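You operate a simulated robot arm through the tools that you are given. There is no shell and no other tool.

Carry out the task below with a simulated two-armed robot. There is one attempt and no reset: what you move stays moved.

Task
Turn the bolts kanban card red side out and order 5 pieces.
Fine: the card stands in the red card slot; switch the orange rocker on, set the stores selector and the count knob, then press the blue button. Set down upright: what you pick out.

The check looks at the end state, three seconds after you hand in, the way a careful person would. Anything else that was tipped, shoved, dropped, spilled or broken makes it a failure.

Robot
Two 7-joint arms with fingered hands on one trunk that stands fixed in place. Base frame: the origin is at the foot of the trunk, x ahead of it, y to its left, z up. Units: m, rad, N and s.
The left shoulder is at [0.021, 0.215, 1.373], the right one opposite. With the tool pointing down near the work surface each hand reaches from about 0.1 to 0.62 m from the base axis, measured 20 degrees to its own side. Payload 3.6 kg a hand.
The TCP of each hand is the grasp point between the finger pads, 0.022 m short of the fingertips. In the tool frame z runs along the fingers and y along their closing line. The gripper opens to 0.132 m. The gripper's body begins 0.06 m behind the TCP. The gripper is a hand of 4 fingers: y runs from the thumb to the fingers, the wrist lies at [0, 0, -0.203] in the tool frame, and closing takes about 1.5 s.
Orientation is told as [roll, pitch, yaw] about the base's x, y, z axes, in that order, counted from this pose: with the fingers straight down and closing along the base's y, the tool's x points along the base's -x, its y along +y and its z along -z.

Tools
- The arms move only by the tool arm_command. It takes "left_increments", "right_increments" or both (then of equal length, played together; a hand with none holds still); each is one flat list of numbers, 6 for each row, row after row: the shift along the base's x, y, z in units of 30 mm (1.0 is 30 mm), then the turn, a rotation vector about the base's x, y, z in units of 4 degrees (1.0 is 4 degrees). In form: [tx, ty, tz, rx, ry, rz, tx, ty, tz, rx, ry, rz, ...]. A call has 1 to 20 rows; each row shifts and turns the commanded pose from where the row before left it. "left_gripper" and "right_gripper" are, for a hand that has rows, the opening, from 0 (shut) to 1 (fully open), set as the call begins (left out, the last holds). A call with a number of a shift or a turn outside -1 to 1 is refused whole. Rows are played at 5 a second. More than 0.05 m and 0.15 rad between two rows, or a gripper value outside its range, and nothing of the call is played. A pose out of reach is approached as far as the arm can. The call stops where the force on the tool passes 40 N (or 10 N more than at its start, if that is more) or the arm is blocked; 0.2 s more then pass. Each finger travels about 0.108 m/s and halts on what it meets, pressing with about 30 N; the grip force reading is that of the motor and also rises with nothing between the fingers. The clock runs only during rows and for 0.2 s after the last one: add rows that do not move to give the fingers time. The reply holds the time, the measured pose of the TCP, the force on the tool along the base axes, the opening and the grip force, in the units named above and with some noise, with the torque about the TCP (base axes, N m) and any sound that the robot's microphone picked up.
- Cameras (640 x 400 px; columns grow to the right, rows downward): "scene" is now at [0.1644, 0.0449, 1.3381]; the picture's right is [0.53, -0.85, -0.00], its down [0.15, 0.09, -0.98] and it looks along [0.84, 0.52, 0.17] (base axes); focal length 214 px, centre (320, 200). "left" rides on the left gripper at [-0.053, -0.053, -0.084] in its tool frame; the picture's right is [0.71, -0.71, 0.00], its down [0.53, 0.53, -0.67] and it looks along [0.47, 0.47, 0.74] (tool axes); focal length 247 px, centre (320, 200). "right" rides on the right gripper at [0.053, -0.053, -0.084] in its tool frame; the picture's right is [0.71, 0.71, 0.00], its down [-0.53, 0.53, -0.67] and it looks along [-0.47, 0.47, 0.74] (tool axes); focal length 247 px, centre (320, 200). There is no depth. A picture from a camera that has moved, and an enlarged one, comes with that camera's place and axes in the base frame and with its lens. The place of the scene camera against the robot may be out by one fixed shift of up to 0.025 m in any direction.
- capture(camera): a new picture of that camera. The clock stands still meanwhile.
- slide_trunk(by): slides the trunk up (or, below 0, down) by that many m; the arms and the scene camera ride with it, the base frame stays. It gives what a move gives, with no picture.
- set_fingers(finger1, finger2, finger3, thumb_bend, hand): sets how far each is bent, from 0 (flat) to 1 (curled in); at 0.3 the hand is open as for a grip, at 0.7 the pads meet at the TCP. One left out holds its place. A second passes; each finger stops where it meets its share of the squeeze, and holds until it gets a number again. A gripper value or a shape takes the hand back. It gives what a move gives, with no picture; readings hold the bend of each and the force on the fingers (four entries, about 0 where the hand has none), thumb and palm.
- set_grasp(shape, hand): the hand has 4 fingers and takes this shape, open, in about a second: jaw (thumb against the fingers, like two jaws); tri (thumb and two fingers); tip (a fingertip pinch); poke (one finger out to press); point (the index stretched); flat (the hand flat); cup (the hand cupped); fist (a fist). The gripper value then closes the fingers along that shape, each until it touches; the sizes above hold for jaw. It gives what a move gives, with no picture.
- turn_head(pan, tilt): turns the head with the scene camera to pan (to the left, within 1.047 rad either way) and tilt (down, from -0.506 to 1.204), counted from straight ahead of the robot. It gives what a move gives.
- close_up(camera, box): a new picture of the part [left, top, right, bottom] of that camera's present view, enlarged. The clock stands still meanwhile.
- sign_off(): hands the job in; it is judged then, once.

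Nothing tells you positions but the pictures and the camera data. Unless the task says otherwise, let go and move clear before handing in.

The tools are called after ">>>" as a command line: name --argument value ..., lists and objects as JSON in quotes. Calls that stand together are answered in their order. arm_command: Moves the arms, as the interface text tells. Its arguments: {"type":"object","properties":{"left_increments":{"type":"array","items":{"type":"number"}},"left_gripper":{"type":"number"},"right_increments":{"type":"array","items":{"type":"number"}},"right_gripper":{"type":"number"}},"required":[]} The other tools are called the same way: slide_trunk (by) slides the trunk up or down; set_grasp (shape, hand) gives the hand a shape; set_fingers (finger1, finger2, finger3, thumb_bend, hand) moves the fingers one by one; turn_head (pan, tilt) turns the head that bears the scene camera; capture (camera) takes a picture; close_up (camera, box) takes an enlarged picture of a part of a camera's view; sign_off () hands the job in.

At the start:

```text
time_s: 0.0
left_eef_pos: [0.192, 0.2184, 1.6157]
left_orientation: [0.001, 0.0, -0.002]
left_contact_force: [-0.2, -0.2, -0.9]
left_ft_torque: [0.01, -0.01, -0.01]
left_opening: 0.1316
left_gripper_force: 0.0
left_shape: jaw
left_bend: [0.3, 0.3, 0.3, 0.3]
left_finger forces: [0.0, 0.0, 0.0, 0.0, 0.0, 0.1]
right_eef_pos: [0.2878, 0.037, 1.5289]
right_orientation: [0.001, 0.0, -0.003]
right_contact_force: [-0.4, 0.0, 0.7]
right_ft_torque: [0.0, 0.01, -0.02]
right_opening: 0.1321
right_gripper_force: 0.0
right_shape: jaw
right_bend: [0.3, 0.3, 0.3, 0.3]
right_finger forces: [0.1, 0.0, 0.0, 0.0, 0.0, 0.1]
trunk travel left (down, up): [-0.65, 0.025]
head pan, tilt: [0.559, -0.175]
```

scene: 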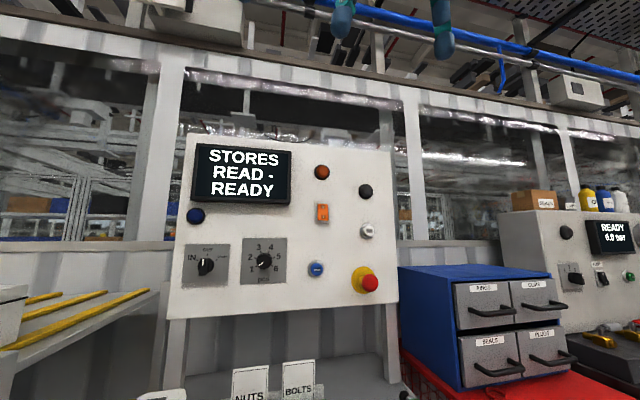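
right: 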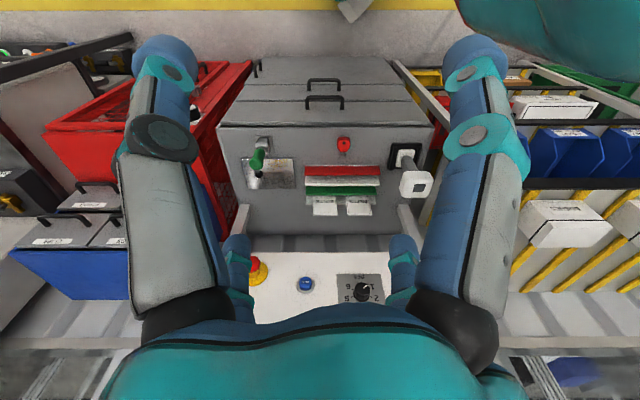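
left: 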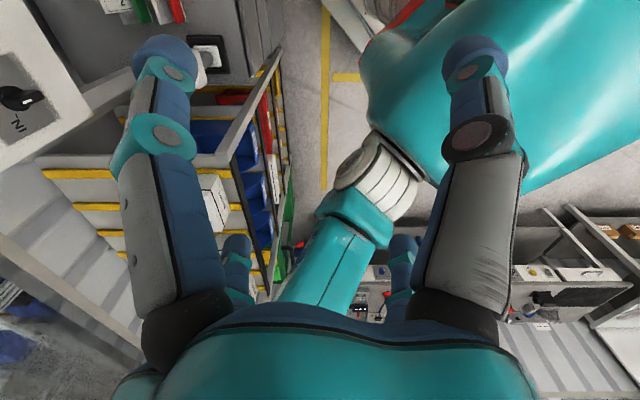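

I see a control panel ahead-left with a screen "STORES READ - READY", a selector, count knob, orange rocker and blue button, and cards labelled NUTS and BOLTS below it. I will look around with the head before moving anything.

>>> turn_head --pan 0.56 --tilt 0.5

>>> capture --camera "scene"

```text
time_s: 1.1
left_eef_pos: [0.1918, 0.2183, 1.6169]
left_orientation: [0.001, 0.0, 0.001]
left_contact_force: [-1.0, -0.2, -0.2]
left_ft_torque: [0.0, 0.01, -0.02]
left_opening: 0.132
left_gripper_force: 0.1
left_shape: jaw
left_bend: [0.3, 0.3, 0.3, 0.3]
left_finger forces: [0.0, 0.1, 0.1, 0.0, 0.0, 0.0]
right_eef_pos: [0.288, 0.0369, 1.5295]
right_orientation: [0.002, 0.0, -0.001]
right_contact_force: [0.1, -0.3, 0.1]
right_ft_torque: [0.0, 0.0, -0.01]
right_opening: 0.1319
right_gripper_force: 0.0
right_shape: jaw
right_bend: [0.3, 0.3, 0.3, 0.3]
right_finger forces: [0.0, 0.0, 0.0, 0.0, 0.0, 0.0]
trunk travel left (down, up): [-0.65, 0.025]
head pan, tilt: [0.56, 0.499]
```

```text
taken
camera scene: at [0.1699, 0.0486, 1.2769], right [0.53, -0.85, 0.0], down [-0.41, -0.25, -0.88], along [0.74, 0.47, -0.48], focal length 214 px, centre (320, 200)
```

scene: 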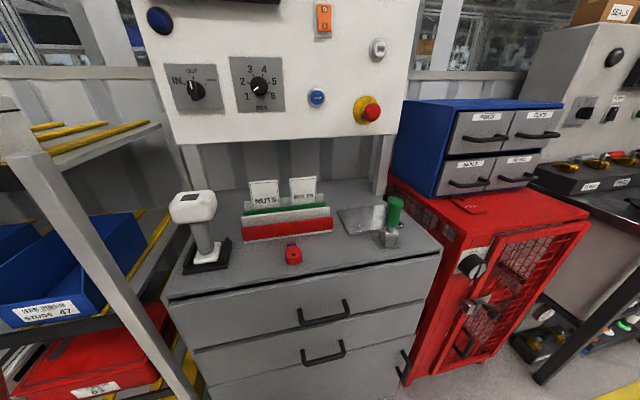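

There's a drawer cabinet below the panel with a card holder (green slot at back holding NUTS and BOLTS cards, red slot in front). Next I zoom in on the card rack and panel.

>>> close_up --camera "scene" --box '[160, 150, 440, 325]'

>>> close_up --camera "scene" --box '[130, 0, 450, 200]'

>>> close_up --camera "scene" --box '[230, 170, 350, 245]'

>>> close_up --camera "right" --box '[200, 100, 460, 320]'

```text
2.29 times, centred on (300, 238) of scene
camera zoom: at [0.1699, 0.0486, 1.2769], right [0.53, -0.85, 0.0], down [-0.41, -0.25, -0.88], along [0.74, 0.47, -0.48], focal length 490 px, centre (366, 114)
```

zoom: 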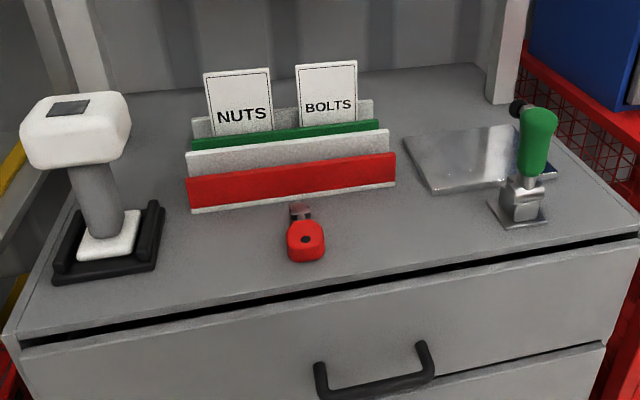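

```text
2.00 times, centred on (290, 100) of scene
camera zoom: at [0.1699, 0.0486, 1.2769], right [0.53, -0.85, 0.0], down [-0.41, -0.25, -0.88], along [0.74, 0.47, -0.48], focal length 429 px, centre (380, 400)
```

zoom: 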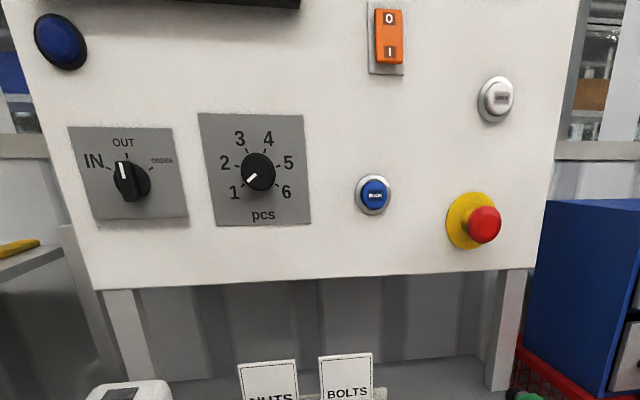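

```text
5.33 times, centred on (290, 208) of scene
camera zoom: at [0.1699, 0.0486, 1.2769], right [0.53, -0.85, 0.0], down [-0.41, -0.25, -0.88], along [0.74, 0.47, -0.48], focal length 1144 px, centre (480, 160)
```

zoom: 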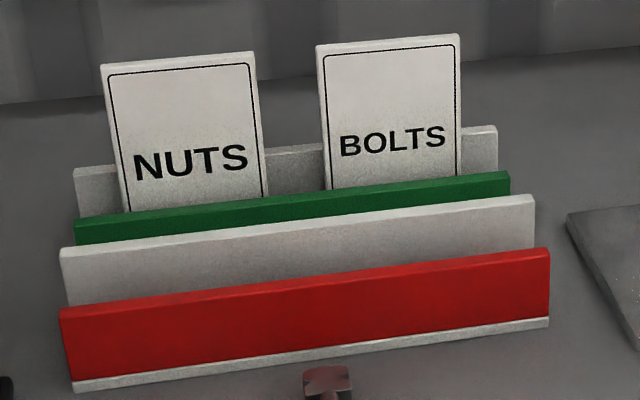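

```text
1.82 times, centred on (330, 210) of right
camera zoom: at [0.2345, -0.016, 1.6131], right [-0.71, 0.71, 0.0], down [0.53, 0.52, 0.67], along [0.47, 0.47, -0.74], focal length 449 px, centre (302, 182)
```

zoom: 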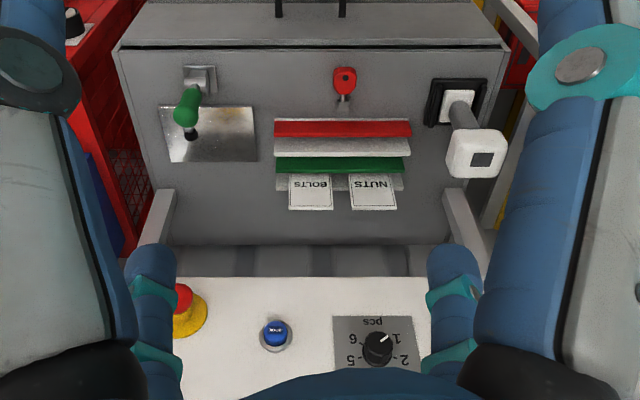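

The panel has a 3-position selector (IN/OUT/ORDER), a count knob 1–6 (pointing at 1), rocker at 0/I, and a small blue button. I'll look more closely at each control and at the label texts.

>>> turn_head --pan 0.56 --tilt 0.1

>>> capture --camera "scene"

>>> close_up --camera "scene" --box '[165, 150, 325, 250]'

>>> close_up --camera "scene" --box '[280, 70, 440, 250]'

>>> close_up --camera "scene" --box '[165, 50, 325, 150]'

```text
time_s: 1.9
left_eef_pos: [0.192, 0.2179, 1.6162]
left_orientation: [0.0, 0.0, 0.0]
left_contact_force: [0.2, 0.3, 0.0]
left_ft_torque: [0.01, -0.01, -0.03]
left_opening: 0.1323
left_gripper_force: 0.1
left_shape: jaw
left_bend: [0.3, 0.3, 0.3, 0.3]
left_finger forces: [0.0, 0.0, 0.0, 0.0, 0.1, 0.0]
right_eef_pos: [0.2886, 0.0367, 1.5295]
right_orientation: [0.001, 0.001, -0.002]
right_contact_force: [-0.2, 0.7, -0.1]
right_ft_torque: [-0.01, 0.03, -0.02]
right_opening: 0.1317
right_gripper_force: 0.0
right_shape: jaw
right_bend: [0.3, 0.3, 0.3, 0.3]
right_finger forces: [0.1, 0.0, 0.0, 0.1, 0.0, 0.0]
trunk travel left (down, up): [-0.65, 0.025]
head pan, tilt: [0.56, 0.099]
```

```text
taken
camera scene: at [0.1708, 0.0492, 1.3138], right [0.53, -0.85, 0.0], down [-0.09, -0.05, -0.99], along [0.84, 0.53, -0.1], focal length 214 px, centre (320, 200)
```

scene: 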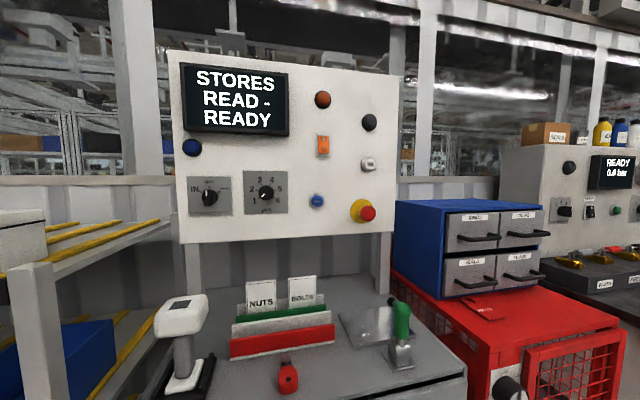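

```text
4.00 times, centred on (245, 200) of scene
camera zoom: at [0.1708, 0.0492, 1.3138], right [0.53, -0.85, 0.0], down [-0.09, -0.05, -0.99], along [0.84, 0.53, -0.1], focal length 858 px, centre (620, 200)
```

zoom: 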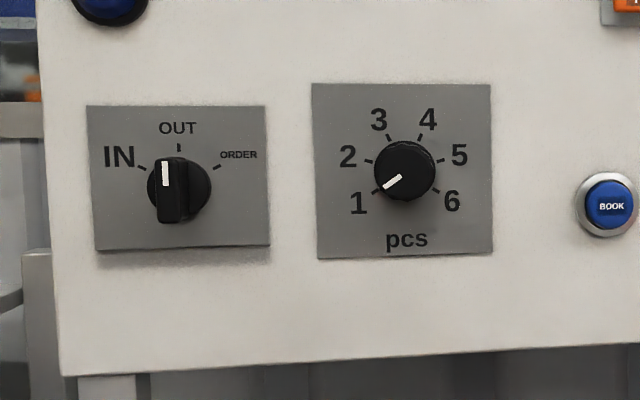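

```text
2.22 times, centred on (360, 160) of scene
camera zoom: at [0.1708, 0.0492, 1.3138], right [0.53, -0.85, 0.0], down [-0.09, -0.05, -0.99], along [0.84, 0.53, -0.1], focal length 477 px, centre (231, 289)
```

zoom: 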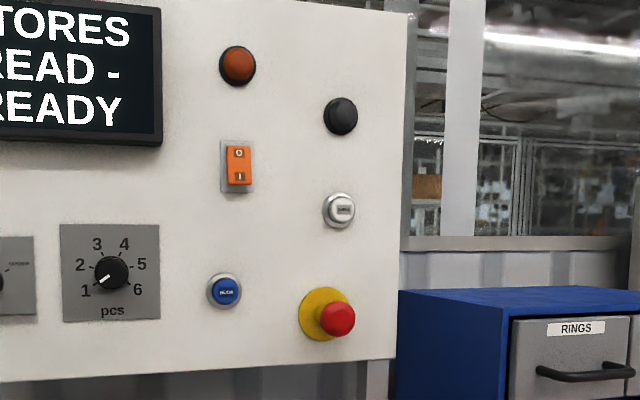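

```text
4.00 times, centred on (245, 100) of scene
camera zoom: at [0.1708, 0.0492, 1.3138], right [0.53, -0.85, 0.0], down [-0.09, -0.05, -0.99], along [0.84, 0.53, -0.1], focal length 858 px, centre (620, 600)
```

zoom: 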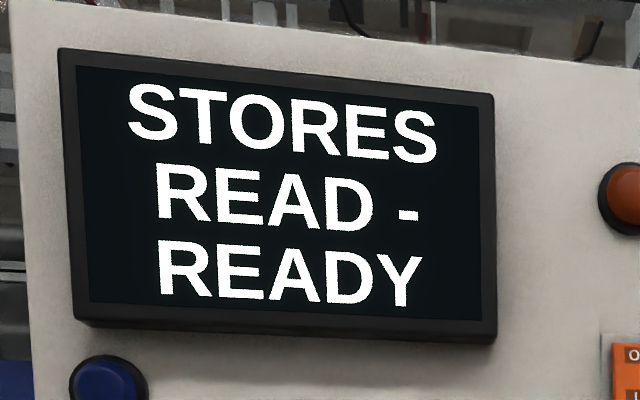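

The button is around (0.73, 0.41, 1.24), the BOLTS card top near (0.64, 0.41, 1.03), and the panel/cabinet faces roughly azimuth 45°. I check the free space on the right before moving the right arm aside.

>>> turn_head --pan -0.4 --tilt 0.3

>>> capture --camera "scene"

```text
time_s: 3.2
left_eef_pos: [0.1911, 0.2179, 1.6166]
left_orientation: [0.001, 0.0, -0.002]
left_contact_force: [-0.3, 0.0, -0.2]
left_ft_torque: [0.01, -0.02, 0.0]
left_opening: 0.132
left_gripper_force: 0.1
left_shape: jaw
left_bend: [0.3, 0.3, 0.3, 0.3]
left_finger forces: [0.0, 0.0, 0.0, 0.0, 0.0, 0.0]
right_eef_pos: [0.2885, 0.039, 1.5289]
right_orientation: [0.002, 0.001, -0.002]
right_contact_force: [0.6, 0.7, 0.5]
right_ft_torque: [-0.02, 0.02, -0.03]
right_opening: 0.1319
right_gripper_force: 0.0
right_shape: jaw
right_bend: [0.3, 0.3, 0.3, 0.3]
right_finger forces: [0.0, 0.0, 0.0, 0.1, 0.0, 0.1]
trunk travel left (down, up): [-0.65, 0.025]
head pan, tilt: [-0.4, 0.3]
```

```text
taken
camera scene: at [0.1789, -0.036, 1.2952], right [-0.39, -0.92, 0.0], down [-0.27, 0.11, -0.96], along [0.88, -0.37, -0.3], focal length 214 px, centre (320, 200)
```

scene: 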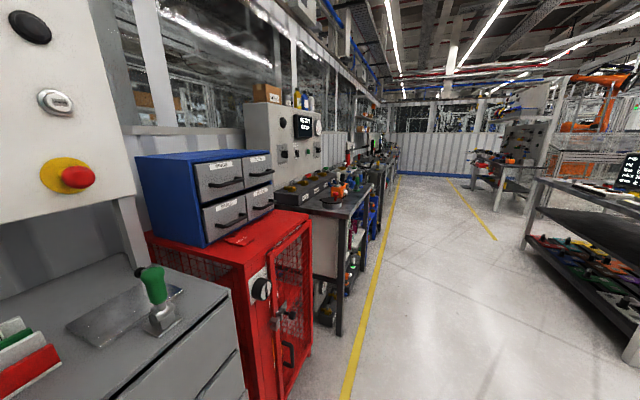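

The right side is open aisle. I move the right arm aside to the right and bring the left arm forward with the tool yawed toward the cabinet, well short of it.

>>> arm_command --left_increments '[0.6, 0.3, -0.8, 0, 0, -0.9, 0.6, 0.3, -0.8, 0, 0, -0.9, 0.6, 0.3, -0.8, 0, 0, -0.9, 0.6, 0.3, -0.8, 0, 0, -0.9, 0.6, 0.3, -0.8, 0, 0, -0.9, 0.6, 0.3, -0.8, 0, 0, -0.9, 0.6, 0.3, -0.8, 0, 0, -0.9, 0.6, 0.3, -0.8, 0, 0, -0.9, 0.6, 0.3, -0.8, 0, 0, -0.9, 0.6, 0.3, -0.8, 0, 0, -0.9, 0.6, 0.3, -0.8, 0, 0, -0.9, 0.6, 0.3, -0.8, 0, 0, -0.9]' --right_increments '[0, -0.9, -0.4, 0, 0, 0, 0, -0.9, -0.4, 0, 0, 0, 0, -0.9, -0.4, 0, 0, 0, 0, -0.9, -0.4, 0, 0, 0, 0, -0.9, -0.4, 0, 0, 0, 0, -0.9, -0.4, 0, 0, 0, 0, -0.9, -0.4, 0, 0, 0, 0, -0.9, -0.4, 0, 0, 0, 0, -0.9, -0.4, 0, 0, 0, 0, -0.9, -0.4, 0, 0, 0, 0, -0.9, -0.4, 0, 0, 0, 0, -0.9, -0.4, 0, 0, 0]'

>>> turn_head --pan 0.6 --tilt 0.35

>>> capture --camera "scene"

>>> capture --camera "left"

```text
time_s: 5.8
left_eef_pos: [0.4082, 0.3264, 1.3261]
left_orientation: [0.0, -0.001, -0.756]
left_contact_force: [0.0, -0.6, -0.9]
left_ft_torque: [-0.02, 0.01, 0.03]
left_opening: 0.1317
left_gripper_force: 0.1
left_shape: jaw
left_bend: [0.3, 0.3, 0.3, 0.3]
left_finger forces: [0.0, 0.0, 0.0, 0.0, 0.1, 0.1]
right_eef_pos: [0.2882, -0.2864, 1.3837]
right_orientation: [0.001, 0.001, 0.002]
right_contact_force: [-0.3, 0.2, -0.3]
right_ft_torque: [0.0, 0.01, 0.01]
right_opening: 0.1322
right_gripper_force: 0.1
right_shape: jaw
right_bend: [0.3, 0.3, 0.3, 0.3]
right_finger forces: [0.1, 0.1, 0.0, 0.0, 0.0, 0.1]
trunk travel left (down, up): [-0.65, 0.025]
head pan, tilt: [-0.4, 0.3]
```

```text
time_s: 7.0
left_eef_pos: [0.4092, 0.3264, 1.3261]
left_orientation: [-0.001, -0.001, -0.753]
left_contact_force: [-0.4, -0.2, -1.0]
left_ft_torque: [-0.03, 0.0, 0.0]
left_opening: 0.1319
left_gripper_force: 0.1
left_shape: jaw
left_bend: [0.3, 0.3, 0.3, 0.3]
left_finger forces: [0.0, 0.0, 0.1, 0.0, 0.0, 0.1]
right_eef_pos: [0.2877, -0.2856, 1.3853]
right_orientation: [0.004, 0.0, -0.002]
right_contact_force: [-0.4, 0.1, -0.1]
right_ft_torque: [-0.02, -0.02, -0.03]
right_opening: 0.1319
right_gripper_force: 0.0
right_shape: jaw
right_bend: [0.3, 0.3, 0.3, 0.3]
right_finger forces: [0.0, 0.0, 0.0, 0.1, 0.0, 0.0]
trunk travel left (down, up): [-0.65, 0.025]
head pan, tilt: [0.6, 0.351]
```

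```text
taken
camera scene: at [0.17, 0.0527, 1.2905], right [0.56, -0.83, 0.0], down [-0.28, -0.19, -0.94], along [0.78, 0.53, -0.34], focal length 214 px, centre (320, 200)
```

scene: 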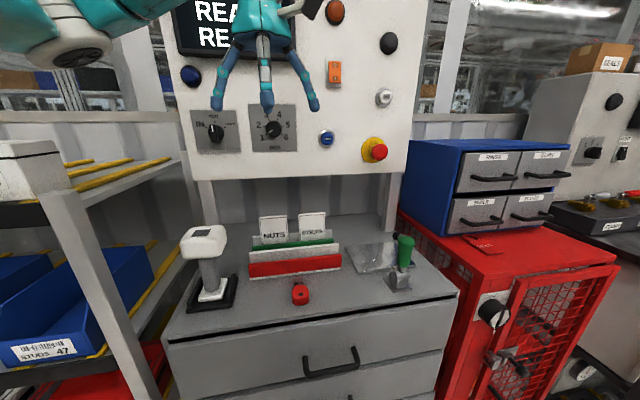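

```text
taken
camera left: at [0.4121, 0.2497, 1.4096], right [-1.0, -0.03, 0.0], down [-0.02, 0.74, 0.67], along [-0.02, 0.67, -0.74], focal length 247 px, centre (320, 200)
```

left: 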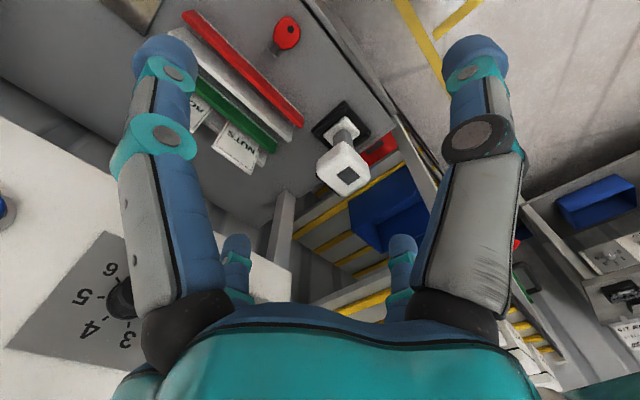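

The left hand is now in front of the panel; the fingers look spread in a cross-like shape. I zoom in on the hand and the card rack to understand the finger geometry.

>>> close_up --camera "scene" --box '[180, 0, 360, 120]'

>>> close_up --camera "left" --box '[110, 0, 430, 220]'

>>> close_up --camera "scene" --box '[230, 190, 430, 310]'

```text
3.33 times, centred on (270, 60) of scene
camera zoom: at [0.17, 0.0527, 1.2905], right [0.56, -0.83, 0.0], down [-0.28, -0.19, -0.94], along [0.78, 0.53, -0.34], focal length 715 px, centre (487, 667)
```

zoom: 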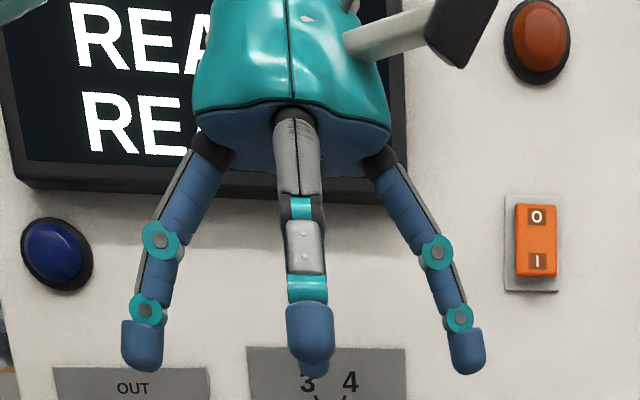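

```text
1.82 times, centred on (270, 110) of left
camera zoom: at [0.4121, 0.2497, 1.4096], right [-1.0, -0.03, 0.0], down [-0.02, 0.74, 0.67], along [-0.02, 0.67, -0.74], focal length 449 px, centre (411, 364)
```

zoom: 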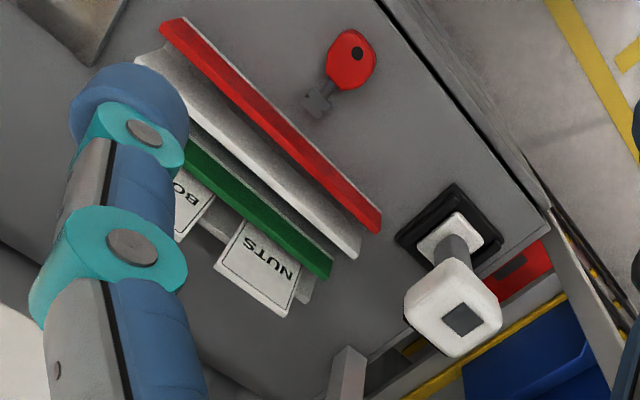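

```text
3.20 times, centred on (330, 250) of scene
camera zoom: at [0.17, 0.0527, 1.2905], right [0.56, -0.83, 0.0], down [-0.28, -0.19, -0.94], along [0.78, 0.53, -0.34], focal length 686 px, centre (288, 40)
```

zoom: 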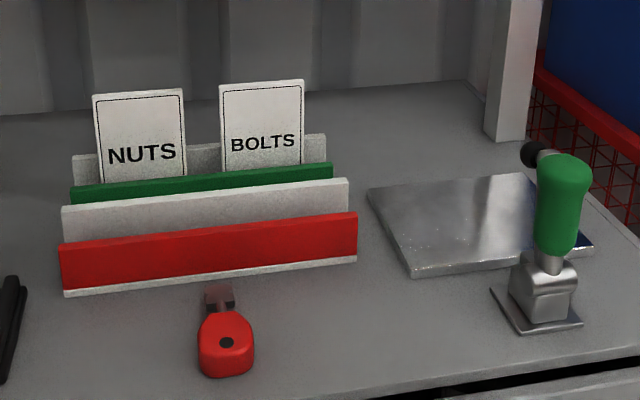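

The left hand has a thumb facing me, one opposite finger and two side fingers (a cross). I'll try the fingertip-pinch shape to see whether the side fingers move out of the way.

>>> set_grasp --hand "left" --shape "tip"

>>> close_up --camera "scene" --box '[180, 0, 360, 120]'

>>> capture --camera "left"

```text
time_s: 7.9
left_eef_pos: [0.4076, 0.3263, 1.3261]
left_orientation: [-0.003, -0.001, -0.755]
left_contact_force: [-0.1, -0.7, -0.2]
left_ft_torque: [0.02, 0.03, -0.03]
left_opening: 0.132
left_gripper_force: 0.0
left_shape: tip
left_bend: [0.11, 0.3, 0.11, 0.3]
left_finger forces: [0.0, 0.0, 0.1, 0.0, 0.0, 0.0]
right_eef_pos: [0.2882, -0.2859, 1.3856]
right_orientation: [0.001, 0.001, -0.003]
right_contact_force: [0.5, 0.1, 0.1]
right_ft_torque: [-0.02, 0.0, 0.0]
right_opening: 0.132
right_gripper_force: 0.1
right_shape: jaw
right_bend: [0.3, 0.3, 0.3, 0.3]
right_finger forces: [0.0, 0.0, 0.0, 0.0, 0.0, 0.1]
trunk travel left (down, up): [-0.65, 0.025]
head pan, tilt: [0.6, 0.351]
```

```text
3.33 times, centred on (270, 60) of scene
camera zoom: at [0.1699, 0.0528, 1.2905], right [0.56, -0.83, 0.0], down [-0.28, -0.19, -0.94], along [0.77, 0.53, -0.34], focal length 715 px, centre (487, 667)
```

zoom: 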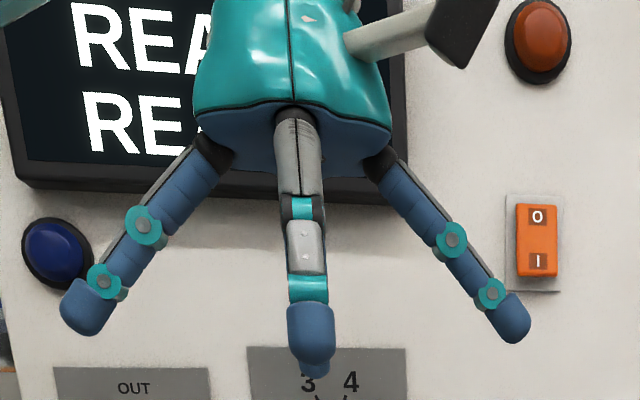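

```text
taken
camera left: at [0.4121, 0.2496, 1.4095], right [-1.0, -0.03, 0.0], down [-0.02, 0.74, 0.67], along [-0.02, 0.67, -0.74], focal length 247 px, centre (320, 200)
```

left: 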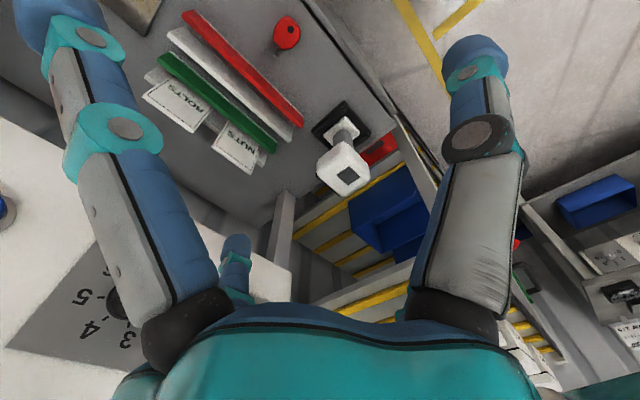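

In the tip shape the two side fingers splay outward, which could hit the NUTS card. I test curling the side fingers fully in instead.

>>> set_fingers --hand "left" --finger1 1.0 --finger3 1.0 --finger2 0.3 --thumb_bend 0.3

>>> close_up --camera "scene" --box '[180, 0, 360, 120]'

>>> capture --camera "left"

```text
time_s: 8.9
left_eef_pos: [0.4088, 0.3249, 1.3252]
left_orientation: [-0.002, -0.001, -0.754]
left_contact_force: [-0.9, 0.0, 0.2]
left_ft_torque: [-0.01, -0.02, 0.01]
left_opening: 0.0581
left_gripper_force: 0.0
left_shape: fingers
left_bend: [0.81, 0.3, 0.81, 0.3]
left_finger forces: [0.1, 0.1, 0.0, 0.2, 0.0, 0.1]
right_eef_pos: [0.2884, -0.2854, 1.3839]
right_orientation: [0.001, 0.001, -0.001]
right_contact_force: [-0.4, 0.0, -0.1]
right_ft_torque: [-0.03, 0.01, -0.01]
right_opening: 0.1321
right_gripper_force: 0.0
right_shape: jaw
right_bend: [0.3, 0.3, 0.3, 0.3]
right_finger forces: [0.1, 0.0, 0.0, 0.0, 0.0, 0.0]
trunk travel left (down, up): [-0.65, 0.025]
head pan, tilt: [0.6, 0.351]
```

```text
3.33 times, centred on (270, 60) of scene
camera zoom: at [0.1699, 0.0528, 1.2905], right [0.56, -0.83, 0.0], down [-0.28, -0.19, -0.94], along [0.77, 0.53, -0.34], focal length 715 px, centre (487, 667)
```

zoom: 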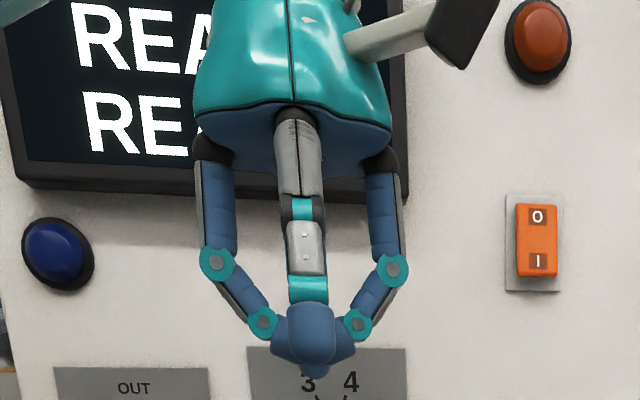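

```text
taken
camera left: at [0.4121, 0.2497, 1.4093], right [-1.0, -0.03, 0.0], down [-0.02, 0.74, 0.67], along [-0.02, 0.67, -0.74], focal length 247 px, centre (320, 200)
```

left: 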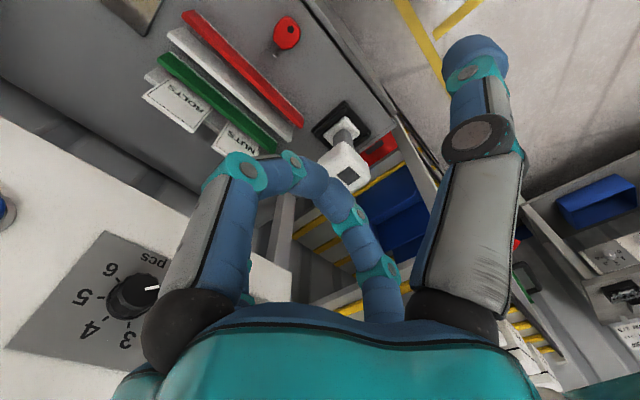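

Curled side fingers meet at the centre and would block the pinch, so I test them fully flat instead.

>>> set_fingers --hand "left" --finger1 0.0 --finger3 0.0 --finger2 0.45 --thumb_bend 0.45

>>> close_up --camera "scene" --box '[180, 0, 360, 120]'

>>> capture --camera "left"

```text
time_s: 9.9
left_eef_pos: [0.4089, 0.3259, 1.3257]
left_orientation: [-0.002, 0.0, -0.753]
left_contact_force: [0.2, -1.0, 0.6]
left_ft_torque: [-0.01, 0.03, 0.01]
left_opening: 0.0964
left_gripper_force: 0.2
left_shape: fingers
left_bend: [0.01, 0.45, 0.01, 0.45]
left_finger forces: [0.0, 0.0, 0.1, 0.0, 0.0, 0.1]
right_eef_pos: [0.2876, -0.2858, 1.3845]
right_orientation: [0.001, 0.001, -0.003]
right_contact_force: [0.2, -0.6, -0.8]
right_ft_torque: [0.02, -0.03, 0.01]
right_opening: 0.1321
right_gripper_force: 0.1
right_shape: jaw
right_bend: [0.3, 0.3, 0.3, 0.3]
right_finger forces: [0.1, 0.0, 0.0, 0.0, 0.0, 0.0]
trunk travel left (down, up): [-0.65, 0.025]
head pan, tilt: [0.6, 0.351]
```

```text
3.33 times, centred on (270, 60) of scene
camera zoom: at [0.1699, 0.0528, 1.2905], right [0.56, -0.83, 0.0], down [-0.28, -0.19, -0.94], along [0.77, 0.53, -0.34], focal length 715 px, centre (487, 667)
```

zoom: 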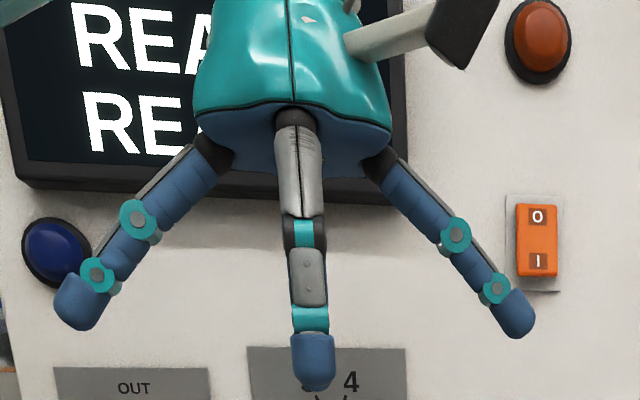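

```text
taken
camera left: at [0.4121, 0.2497, 1.4094], right [-1.0, -0.03, 0.0], down [-0.02, 0.74, 0.67], along [-0.02, 0.67, -0.74], focal length 247 px, centre (320, 200)
```

left: 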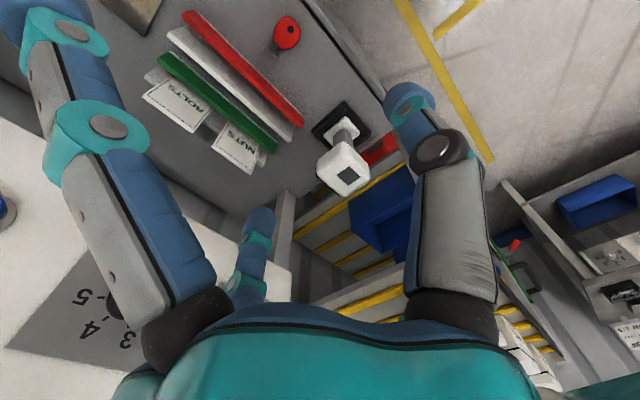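

Flat side fingers sit about 2 cm higher than the pinching tips. I test curling just one side finger (the NUTS side) fully while the other stays flat.

>>> set_fingers --hand "left" --finger1 0.0 --finger3 1.0 --finger2 0.45 --thumb_bend 0.45

>>> close_up --camera "scene" --box '[180, 0, 360, 120]'

>>> capture --camera "left"

```text
time_s: 10.9
left_eef_pos: [0.4093, 0.326, 1.3265]
left_orientation: [-0.002, 0.0, -0.754]
left_contact_force: [0.9, 0.5, -0.3]
left_ft_torque: [0.01, 0.0, -0.01]
left_opening: 0.0967
left_gripper_force: 0.0
left_shape: fingers
left_bend: [0.01, 0.45, 1.0, 0.45]
left_finger forces: [0.0, 0.0, 0.1, 0.0, 0.0, 0.1]
right_eef_pos: [0.2886, -0.2863, 1.3857]
right_orientation: [0.002, 0.001, -0.002]
right_contact_force: [-0.2, 0.5, 0.2]
right_ft_torque: [0.0, -0.02, -0.01]
right_opening: 0.132
right_gripper_force: 0.1
right_shape: jaw
right_bend: [0.3, 0.3, 0.3, 0.3]
right_finger forces: [0.0, 0.0, 0.1, 0.0, 0.0, 0.0]
trunk travel left (down, up): [-0.65, 0.025]
head pan, tilt: [0.6, 0.351]
```

```text
3.33 times, centred on (270, 60) of scene
camera zoom: at [0.1699, 0.0528, 1.2905], right [0.56, -0.83, 0.0], down [-0.28, -0.19, -0.94], along [0.77, 0.53, -0.34], focal length 715 px, centre (487, 667)
```

zoom: 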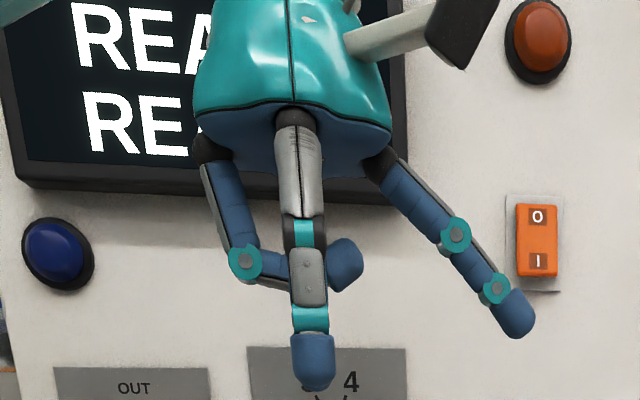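

```text
taken
camera left: at [0.4121, 0.2497, 1.4094], right [-1.0, -0.03, 0.0], down [-0.02, 0.74, 0.67], along [-0.02, 0.67, -0.74], focal length 247 px, centre (320, 200)
```

left: 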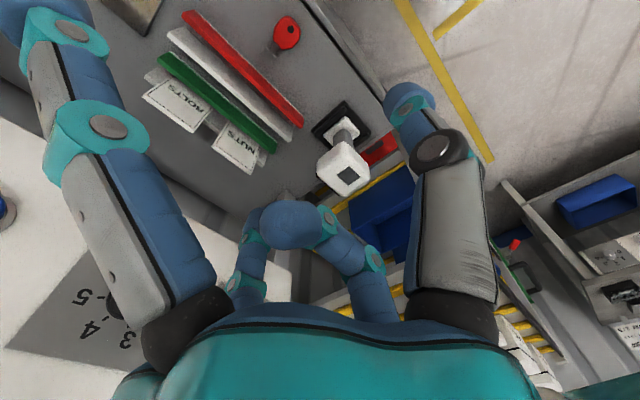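

Good: finger3 (NUTS side) curled and finger1 flat leaves a clean thumb–finger2 pinch. Now I lower the trunk so the left wrist is near shoulder height for maximum reach to the rack.

>>> slide_trunk --by -0.15

>>> turn_head --pan 0.6 --tilt 0.2

>>> capture --camera "scene"

>>> capture --camera "left"

```text
time_s: 12.7
left_eef_pos: [0.4078, 0.3253, 1.1775]
left_orientation: [-0.003, -0.001, -0.754]
left_contact_force: [-0.2, 0.3, -0.3]
left_ft_torque: [0.01, 0.01, -0.01]
left_opening: 0.0963
left_gripper_force: 0.1
left_shape: fingers
left_bend: [0.01, 0.45, 1.0, 0.45]
left_finger forces: [0.0, 0.0, 0.0, 0.0, 0.0, 0.0]
right_eef_pos: [0.2876, -0.2858, 1.2359]
right_orientation: [0.001, -0.001, 0.0]
right_contact_force: [0.0, 0.1, -0.1]
right_ft_torque: [0.01, -0.03, 0.0]
right_opening: 0.1319
right_gripper_force: 0.1
right_shape: jaw
right_bend: [0.3, 0.3, 0.3, 0.3]
right_finger forces: [0.0, 0.0, 0.0, 0.1, 0.0, 0.0]
trunk travel left (down, up): [-0.5, 0.175]
head pan, tilt: [0.6, 0.351]
```

```text
time_s: 13.4
left_eef_pos: [0.4079, 0.3258, 1.1785]
left_orientation: [-0.003, -0.001, -0.753]
left_contact_force: [-0.7, 0.2, 0.3]
left_ft_torque: [0.01, 0.01, 0.0]
left_opening: 0.0966
left_gripper_force: 0.1
left_shape: fingers
left_bend: [0.01, 0.45, 1.0, 0.45]
left_finger forces: [0.0, 0.0, 0.0, 0.1, 0.1, 0.1]
right_eef_pos: [0.2886, -0.287, 1.2359]
right_orientation: [0.001, 0.002, -0.001]
right_contact_force: [0.3, -0.6, 0.2]
right_ft_torque: [-0.02, -0.01, 0.03]
right_opening: 0.1319
right_gripper_force: 0.1
right_shape: jaw
right_bend: [0.3, 0.3, 0.3, 0.3]
right_finger forces: [0.1, 0.0, 0.1, 0.0, 0.0, 0.1]
trunk travel left (down, up): [-0.5, 0.175]
head pan, tilt: [0.6, 0.201]
```

```text
taken
camera scene: at [0.1702, 0.0529, 1.1537], right [0.56, -0.83, 0.0], down [-0.17, -0.11, -0.98], along [0.81, 0.55, -0.2], focal length 214 px, centre (320, 200)
```

scene: 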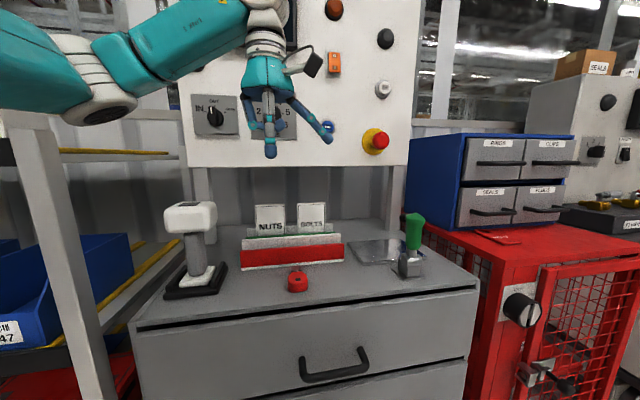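

```text
taken
camera left: at [0.4114, 0.2494, 1.2618], right [-1.0, -0.03, 0.0], down [-0.02, 0.74, 0.67], along [-0.02, 0.67, -0.74], focal length 247 px, centre (320, 200)
```

left: 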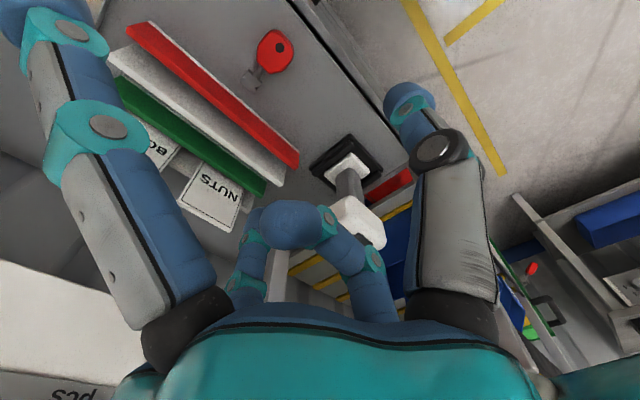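

I shift the left hand sideways to the right (along the rack) so its camera sees the BOLTS card unobstructed, then triangulate.

>>> arm_command --left_increments '[0.9, -0.9, 0, 0, 0, 0, 0.9, -0.9, 0, 0, 0, 0, 0.9, -0.9, 0, 0, 0, 0]'

>>> capture --camera "left"

>>> close_up --camera "left" --box '[100, 0, 400, 250]'

>>> close_up --camera "scene" --box '[220, 180, 380, 290]'

```text
time_s: 14.2
left_eef_pos: [0.4894, 0.2447, 1.1773]
left_orientation: [-0.001, 0.001, -0.754]
left_contact_force: [0.4, -0.2, 0.7]
left_ft_torque: [0.01, 0.01, 0.0]
left_opening: 0.0965
left_gripper_force: 0.1
left_shape: fingers
left_bend: [0.01, 0.45, 1.0, 0.45]
left_finger forces: [0.0, 0.0, 0.1, 0.0, 0.0, 0.0]
right_eef_pos: [0.2894, -0.288, 1.2352]
right_orientation: [0.003, 0.003, -0.003]
right_contact_force: [-0.6, 0.5, -1.1]
right_ft_torque: [0.02, 0.01, -0.01]
right_opening: 0.1318
right_gripper_force: 0.0
right_shape: jaw
right_bend: [0.3, 0.3, 0.3, 0.3]
right_finger forces: [0.0, 0.1, 0.0, 0.0, 0.0, 0.1]
trunk travel left (down, up): [-0.5, 0.175]
head pan, tilt: [0.6, 0.201]
```

```text
taken
camera left: at [0.4941, 0.1678, 1.261], right [-1.0, -0.03, 0.0], down [-0.02, 0.74, 0.67], along [-0.02, 0.67, -0.74], focal length 247 px, centre (320, 200)
```

left: 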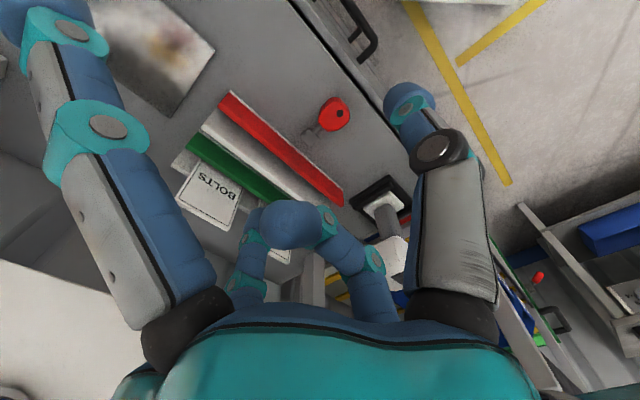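

```text
1.60 times, centred on (250, 125) of left
camera zoom: at [0.4941, 0.1678, 1.261], right [-1.0, -0.03, 0.0], down [-0.02, 0.74, 0.67], along [-0.02, 0.67, -0.74], focal length 395 px, centre (432, 320)
```

zoom: 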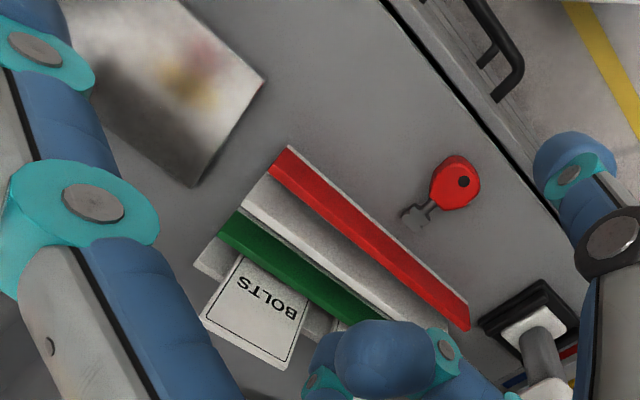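

```text
3.64 times, centred on (300, 235) of scene
camera zoom: at [0.1711, 0.0518, 1.1537], right [0.56, -0.83, 0.0], down [-0.17, -0.11, -0.98], along [0.81, 0.55, -0.2], focal length 780 px, centre (393, 73)
```

zoom: 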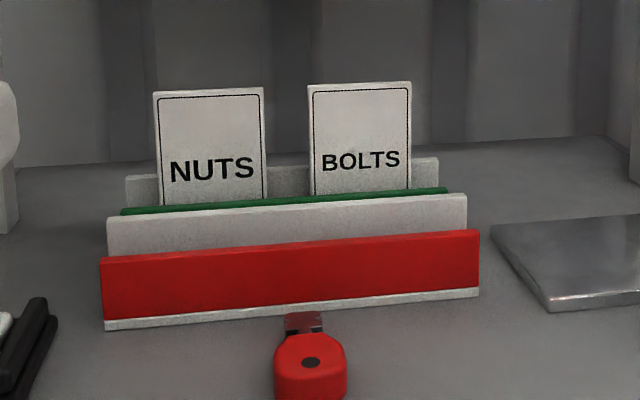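

I take the BOLTS card top at about (0.648, 0.417, 1.023), red slot about 8 cm in front of it, panel lower edge at z≈1.12 about 8 cm behind the card. Before picking I test in free space whether the left wrist can yaw by 180° for the flip.

>>> arm_command --left_increments '[0, 0, 0, 0, 0, 1, 0, 0, 0, 0, 0, 1, 0, 0, 0, 0, 0, 1, 0, 0, 0, 0, 0, 1, 0, 0, 0, 0, 0, 1, 0, 0, 0, 0, 0, 1, 0, 0, 0, 0, 0, 1, 0, 0, 0, 0, 0, 1, 0, 0, 0, 0, 0, 1, 0, 0, 0, 0, 0, 1, 0, 0, 0, 0, 0, 1, 0, 0, 0, 0, 0, 1, 0, 0, 0, 0, 0, 1, 0, 0, 0, 0, 0, 1, 0, 0, 0, 0, 0, 1, 0, 0, 0, 0, 0, 1, 0, 0, 0, 0, 0, 1, 0, 0, 0, 0, 0, 1, 0, 0, 0, 0, 0, 1, 0, 0, 0, 0, 0, 1]'

>>> arm_command --left_increments '[0, 0, 0, 0, 0, 1, 0, 0, 0, 0, 0, 1, 0, 0, 0, 0, 0, 1, 0, 0, 0, 0, 0, 1, 0, 0, 0, 0, 0, 1, 0, 0, 0, 0, 0, 1, 0, 0, 0, 0, 0, 1, 0, 0, 0, 0, 0, 1, 0, 0, 0, 0, 0, 1, 0, 0, 0, 0, 0, 1, 0, 0, 0, 0, 0, 1, 0, 0, 0, 0, 0, 1, 0, 0, 0, 0, 0, 1, 0, 0, 0, 0, 0, 1, 0, 0, 0, 0, 0, 1, 0, 0, 0, 0, 0, 1, 0, 0, 0, 0, 0, 1, 0, 0, 0, 0, 0, 1, 0, 0, 0, 0, 0, 1, 0, 0, 0, 0, 0, 1]'

```text
time_s: 18.4
left_eef_pos: [0.4892, 0.2445, 1.1773]
left_orientation: [0.0, -0.001, 0.645]
left_contact_force: [-0.3, -0.4, 0.5]
left_ft_torque: [0.02, -0.02, 0.0]
left_opening: 0.0965
left_gripper_force: 0.1
left_shape: fingers
left_bend: [0.01, 0.45, 1.0, 0.45]
left_finger forces: [0.0, 0.1, 0.0, 0.0, 0.1, 0.1]
right_eef_pos: [0.2899, -0.2874, 1.2359]
right_orientation: [0.001, 0.001, -0.001]
right_contact_force: [-0.1, -0.2, -0.4]
right_ft_torque: [-0.01, 0.01, 0.01]
right_opening: 0.1316
right_gripper_force: 0.1
right_shape: jaw
right_bend: [0.3, 0.3, 0.3, 0.3]
right_finger forces: [0.0, 0.1, 0.0, 0.0, 0.0, 0.0]
trunk travel left (down, up): [-0.5, 0.175]
head pan, tilt: [0.6, 0.201]
```

```text
time_s: 22.6
left_eef_pos: [0.488, 0.245, 1.1794]
left_orientation: [-0.001, -0.003, 2.041]
left_contact_force: [0.2, -0.5, 0.0]
left_ft_torque: [0.0, 0.0, 0.01]
left_opening: 0.0966
left_gripper_force: 0.2
left_shape: fingers
left_bend: [0.01, 0.45, 1.0, 0.45]
left_finger forces: [0.1, 0.0, 0.0, 0.0, 0.1, 0.1]
right_eef_pos: [0.2879, -0.286, 1.2351]
right_orientation: [0.002, -0.001, -0.002]
right_contact_force: [0.7, 0.3, -0.9]
right_ft_torque: [0.0, 0.0, 0.0]
right_opening: 0.1319
right_gripper_force: 0.2
right_shape: jaw
right_bend: [0.3, 0.3, 0.3, 0.3]
right_finger forces: [0.0, 0.0, 0.0, 0.0, 0.0, 0.0]
trunk travel left (down, up): [-0.5, 0.175]
head pan, tilt: [0.6, 0.201]
```

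It follows well so far (yaw 2.04). I continue to 135° and test reach at that yaw.

>>> arm_command --left_increments '[0, 0, 0, 0, 0, 1, 0, 0, 0, 0, 0, 1, 0, 0, 0, 0, 0, 1, 0, 0, 0, 0, 0, 1, 0, 0, 0, 0, 0, 0.51, 0, 0, 0, 0, 0, 0]'

>>> capture --camera "scene"

>>> capture --camera "left"

```text
time_s: 24.0
left_eef_pos: [0.489, 0.2454, 1.1776]
left_orientation: [-0.001, 0.001, 2.354]
left_contact_force: [0.1, -1.2, 0.4]
left_ft_torque: [0.0, -0.03, -0.03]
left_opening: 0.0963
left_gripper_force: 0.0
left_shape: fingers
left_bend: [0.01, 0.45, 1.0, 0.45]
left_finger forces: [0.0, 0.0, 0.0, 0.0, 0.0, 0.0]
right_eef_pos: [0.2883, -0.2855, 1.2357]
right_orientation: [0.003, -0.001, -0.002]
right_contact_force: [0.6, -0.7, -0.1]
right_ft_torque: [0.02, -0.02, -0.01]
right_opening: 0.1318
right_gripper_force: 0.0
right_shape: jaw
right_bend: [0.3, 0.3, 0.3, 0.3]
right_finger forces: [0.0, 0.0, 0.0, 0.1, 0.0, 0.1]
trunk travel left (down, up): [-0.5, 0.175]
head pan, tilt: [0.6, 0.201]
```

```text
taken
camera scene: at [0.1703, 0.0528, 1.1538], right [0.56, -0.83, 0.0], down [-0.17, -0.11, -0.98], along [0.81, 0.55, -0.2], focal length 214 px, centre (320, 200)
```

scene: 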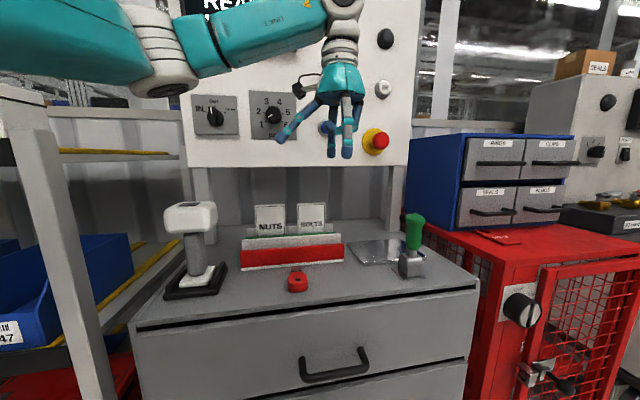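

```text
taken
camera left: at [0.4903, 0.3183, 1.2616], right [1.0, 0.0, 0.0], down [0.0, -0.74, 0.67], along [0.0, -0.67, -0.74], focal length 247 px, centre (320, 200)
```

left: 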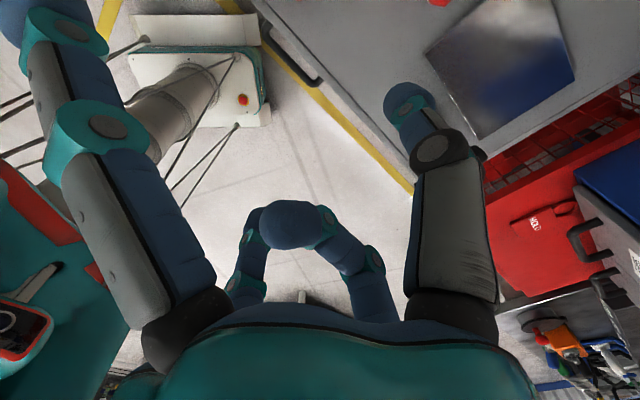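

Yaw 135° is reachable here. I now test reach above the red slot at that yaw, staying above card height.

>>> arm_command --left_increments '[0.54, 0.9, -0.4, 0, 0, 0, 0.54, 0.9, -0.4, 0, 0, 0, 0.54, 0.9, -0.4, 0, 0, 0, 0.54, 0.9, -0.4, 0, 0, 0, 0.54, 0.9, -0.4, 0, 0, 0, 0, 0, 0, 0, 0, 0]'

>>> capture --camera "scene"

>>> capture --camera "left"

```text
time_s: 25.4
left_eef_pos: [0.5687, 0.3793, 1.1178]
left_orientation: [0.0, 0.001, 2.354]
left_contact_force: [-0.5, 0.3, 0.8]
left_ft_torque: [0.01, 0.0, -0.03]
left_opening: 0.0967
left_gripper_force: 0.1
left_shape: fingers
left_bend: [0.01, 0.45, 1.0, 0.45]
left_finger forces: [0.1, 0.1, 0.0, 0.0, 0.0, 0.0]
right_eef_pos: [0.2875, -0.2875, 1.2358]
right_orientation: [0.001, 0.0, -0.003]
right_contact_force: [0.0, 0.8, 0.7]
right_ft_torque: [0.01, 0.03, -0.01]
right_opening: 0.1319
right_gripper_force: 0.2
right_shape: jaw
right_bend: [0.3, 0.3, 0.3, 0.3]
right_finger forces: [0.0, 0.1, 0.0, 0.0, 0.0, 0.0]
trunk travel left (down, up): [-0.5, 0.175]
head pan, tilt: [0.6, 0.201]
```

```text
taken
camera scene: at [0.1701, 0.0527, 1.1538], right [0.56, -0.83, 0.0], down [-0.17, -0.11, -0.98], along [0.81, 0.55, -0.2], focal length 214 px, centre (320, 200)
```

scene: 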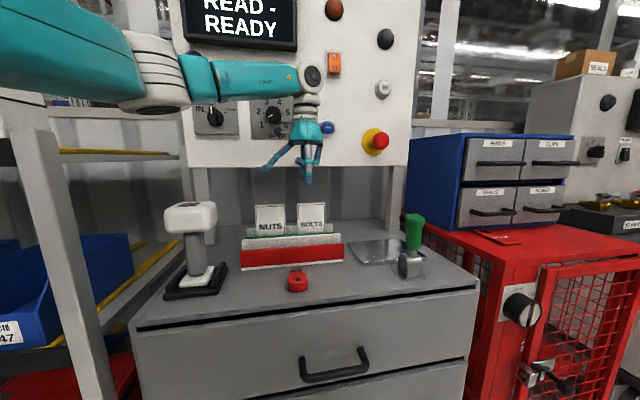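

```text
taken
camera left: at [0.5705, 0.4532, 1.2008], right [1.0, 0.0, 0.0], down [0.0, -0.74, 0.67], along [0.0, -0.67, -0.74], focal length 247 px, centre (320, 200)
```

left: 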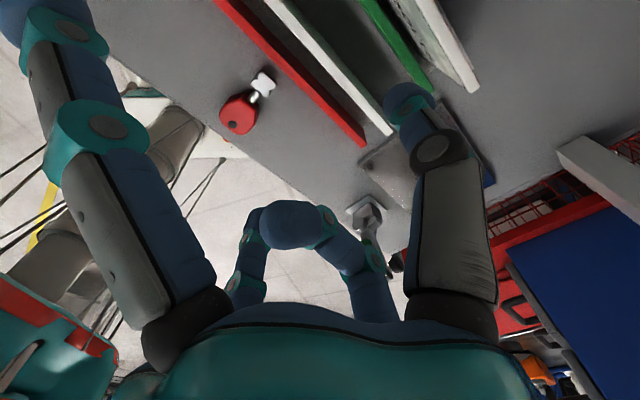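

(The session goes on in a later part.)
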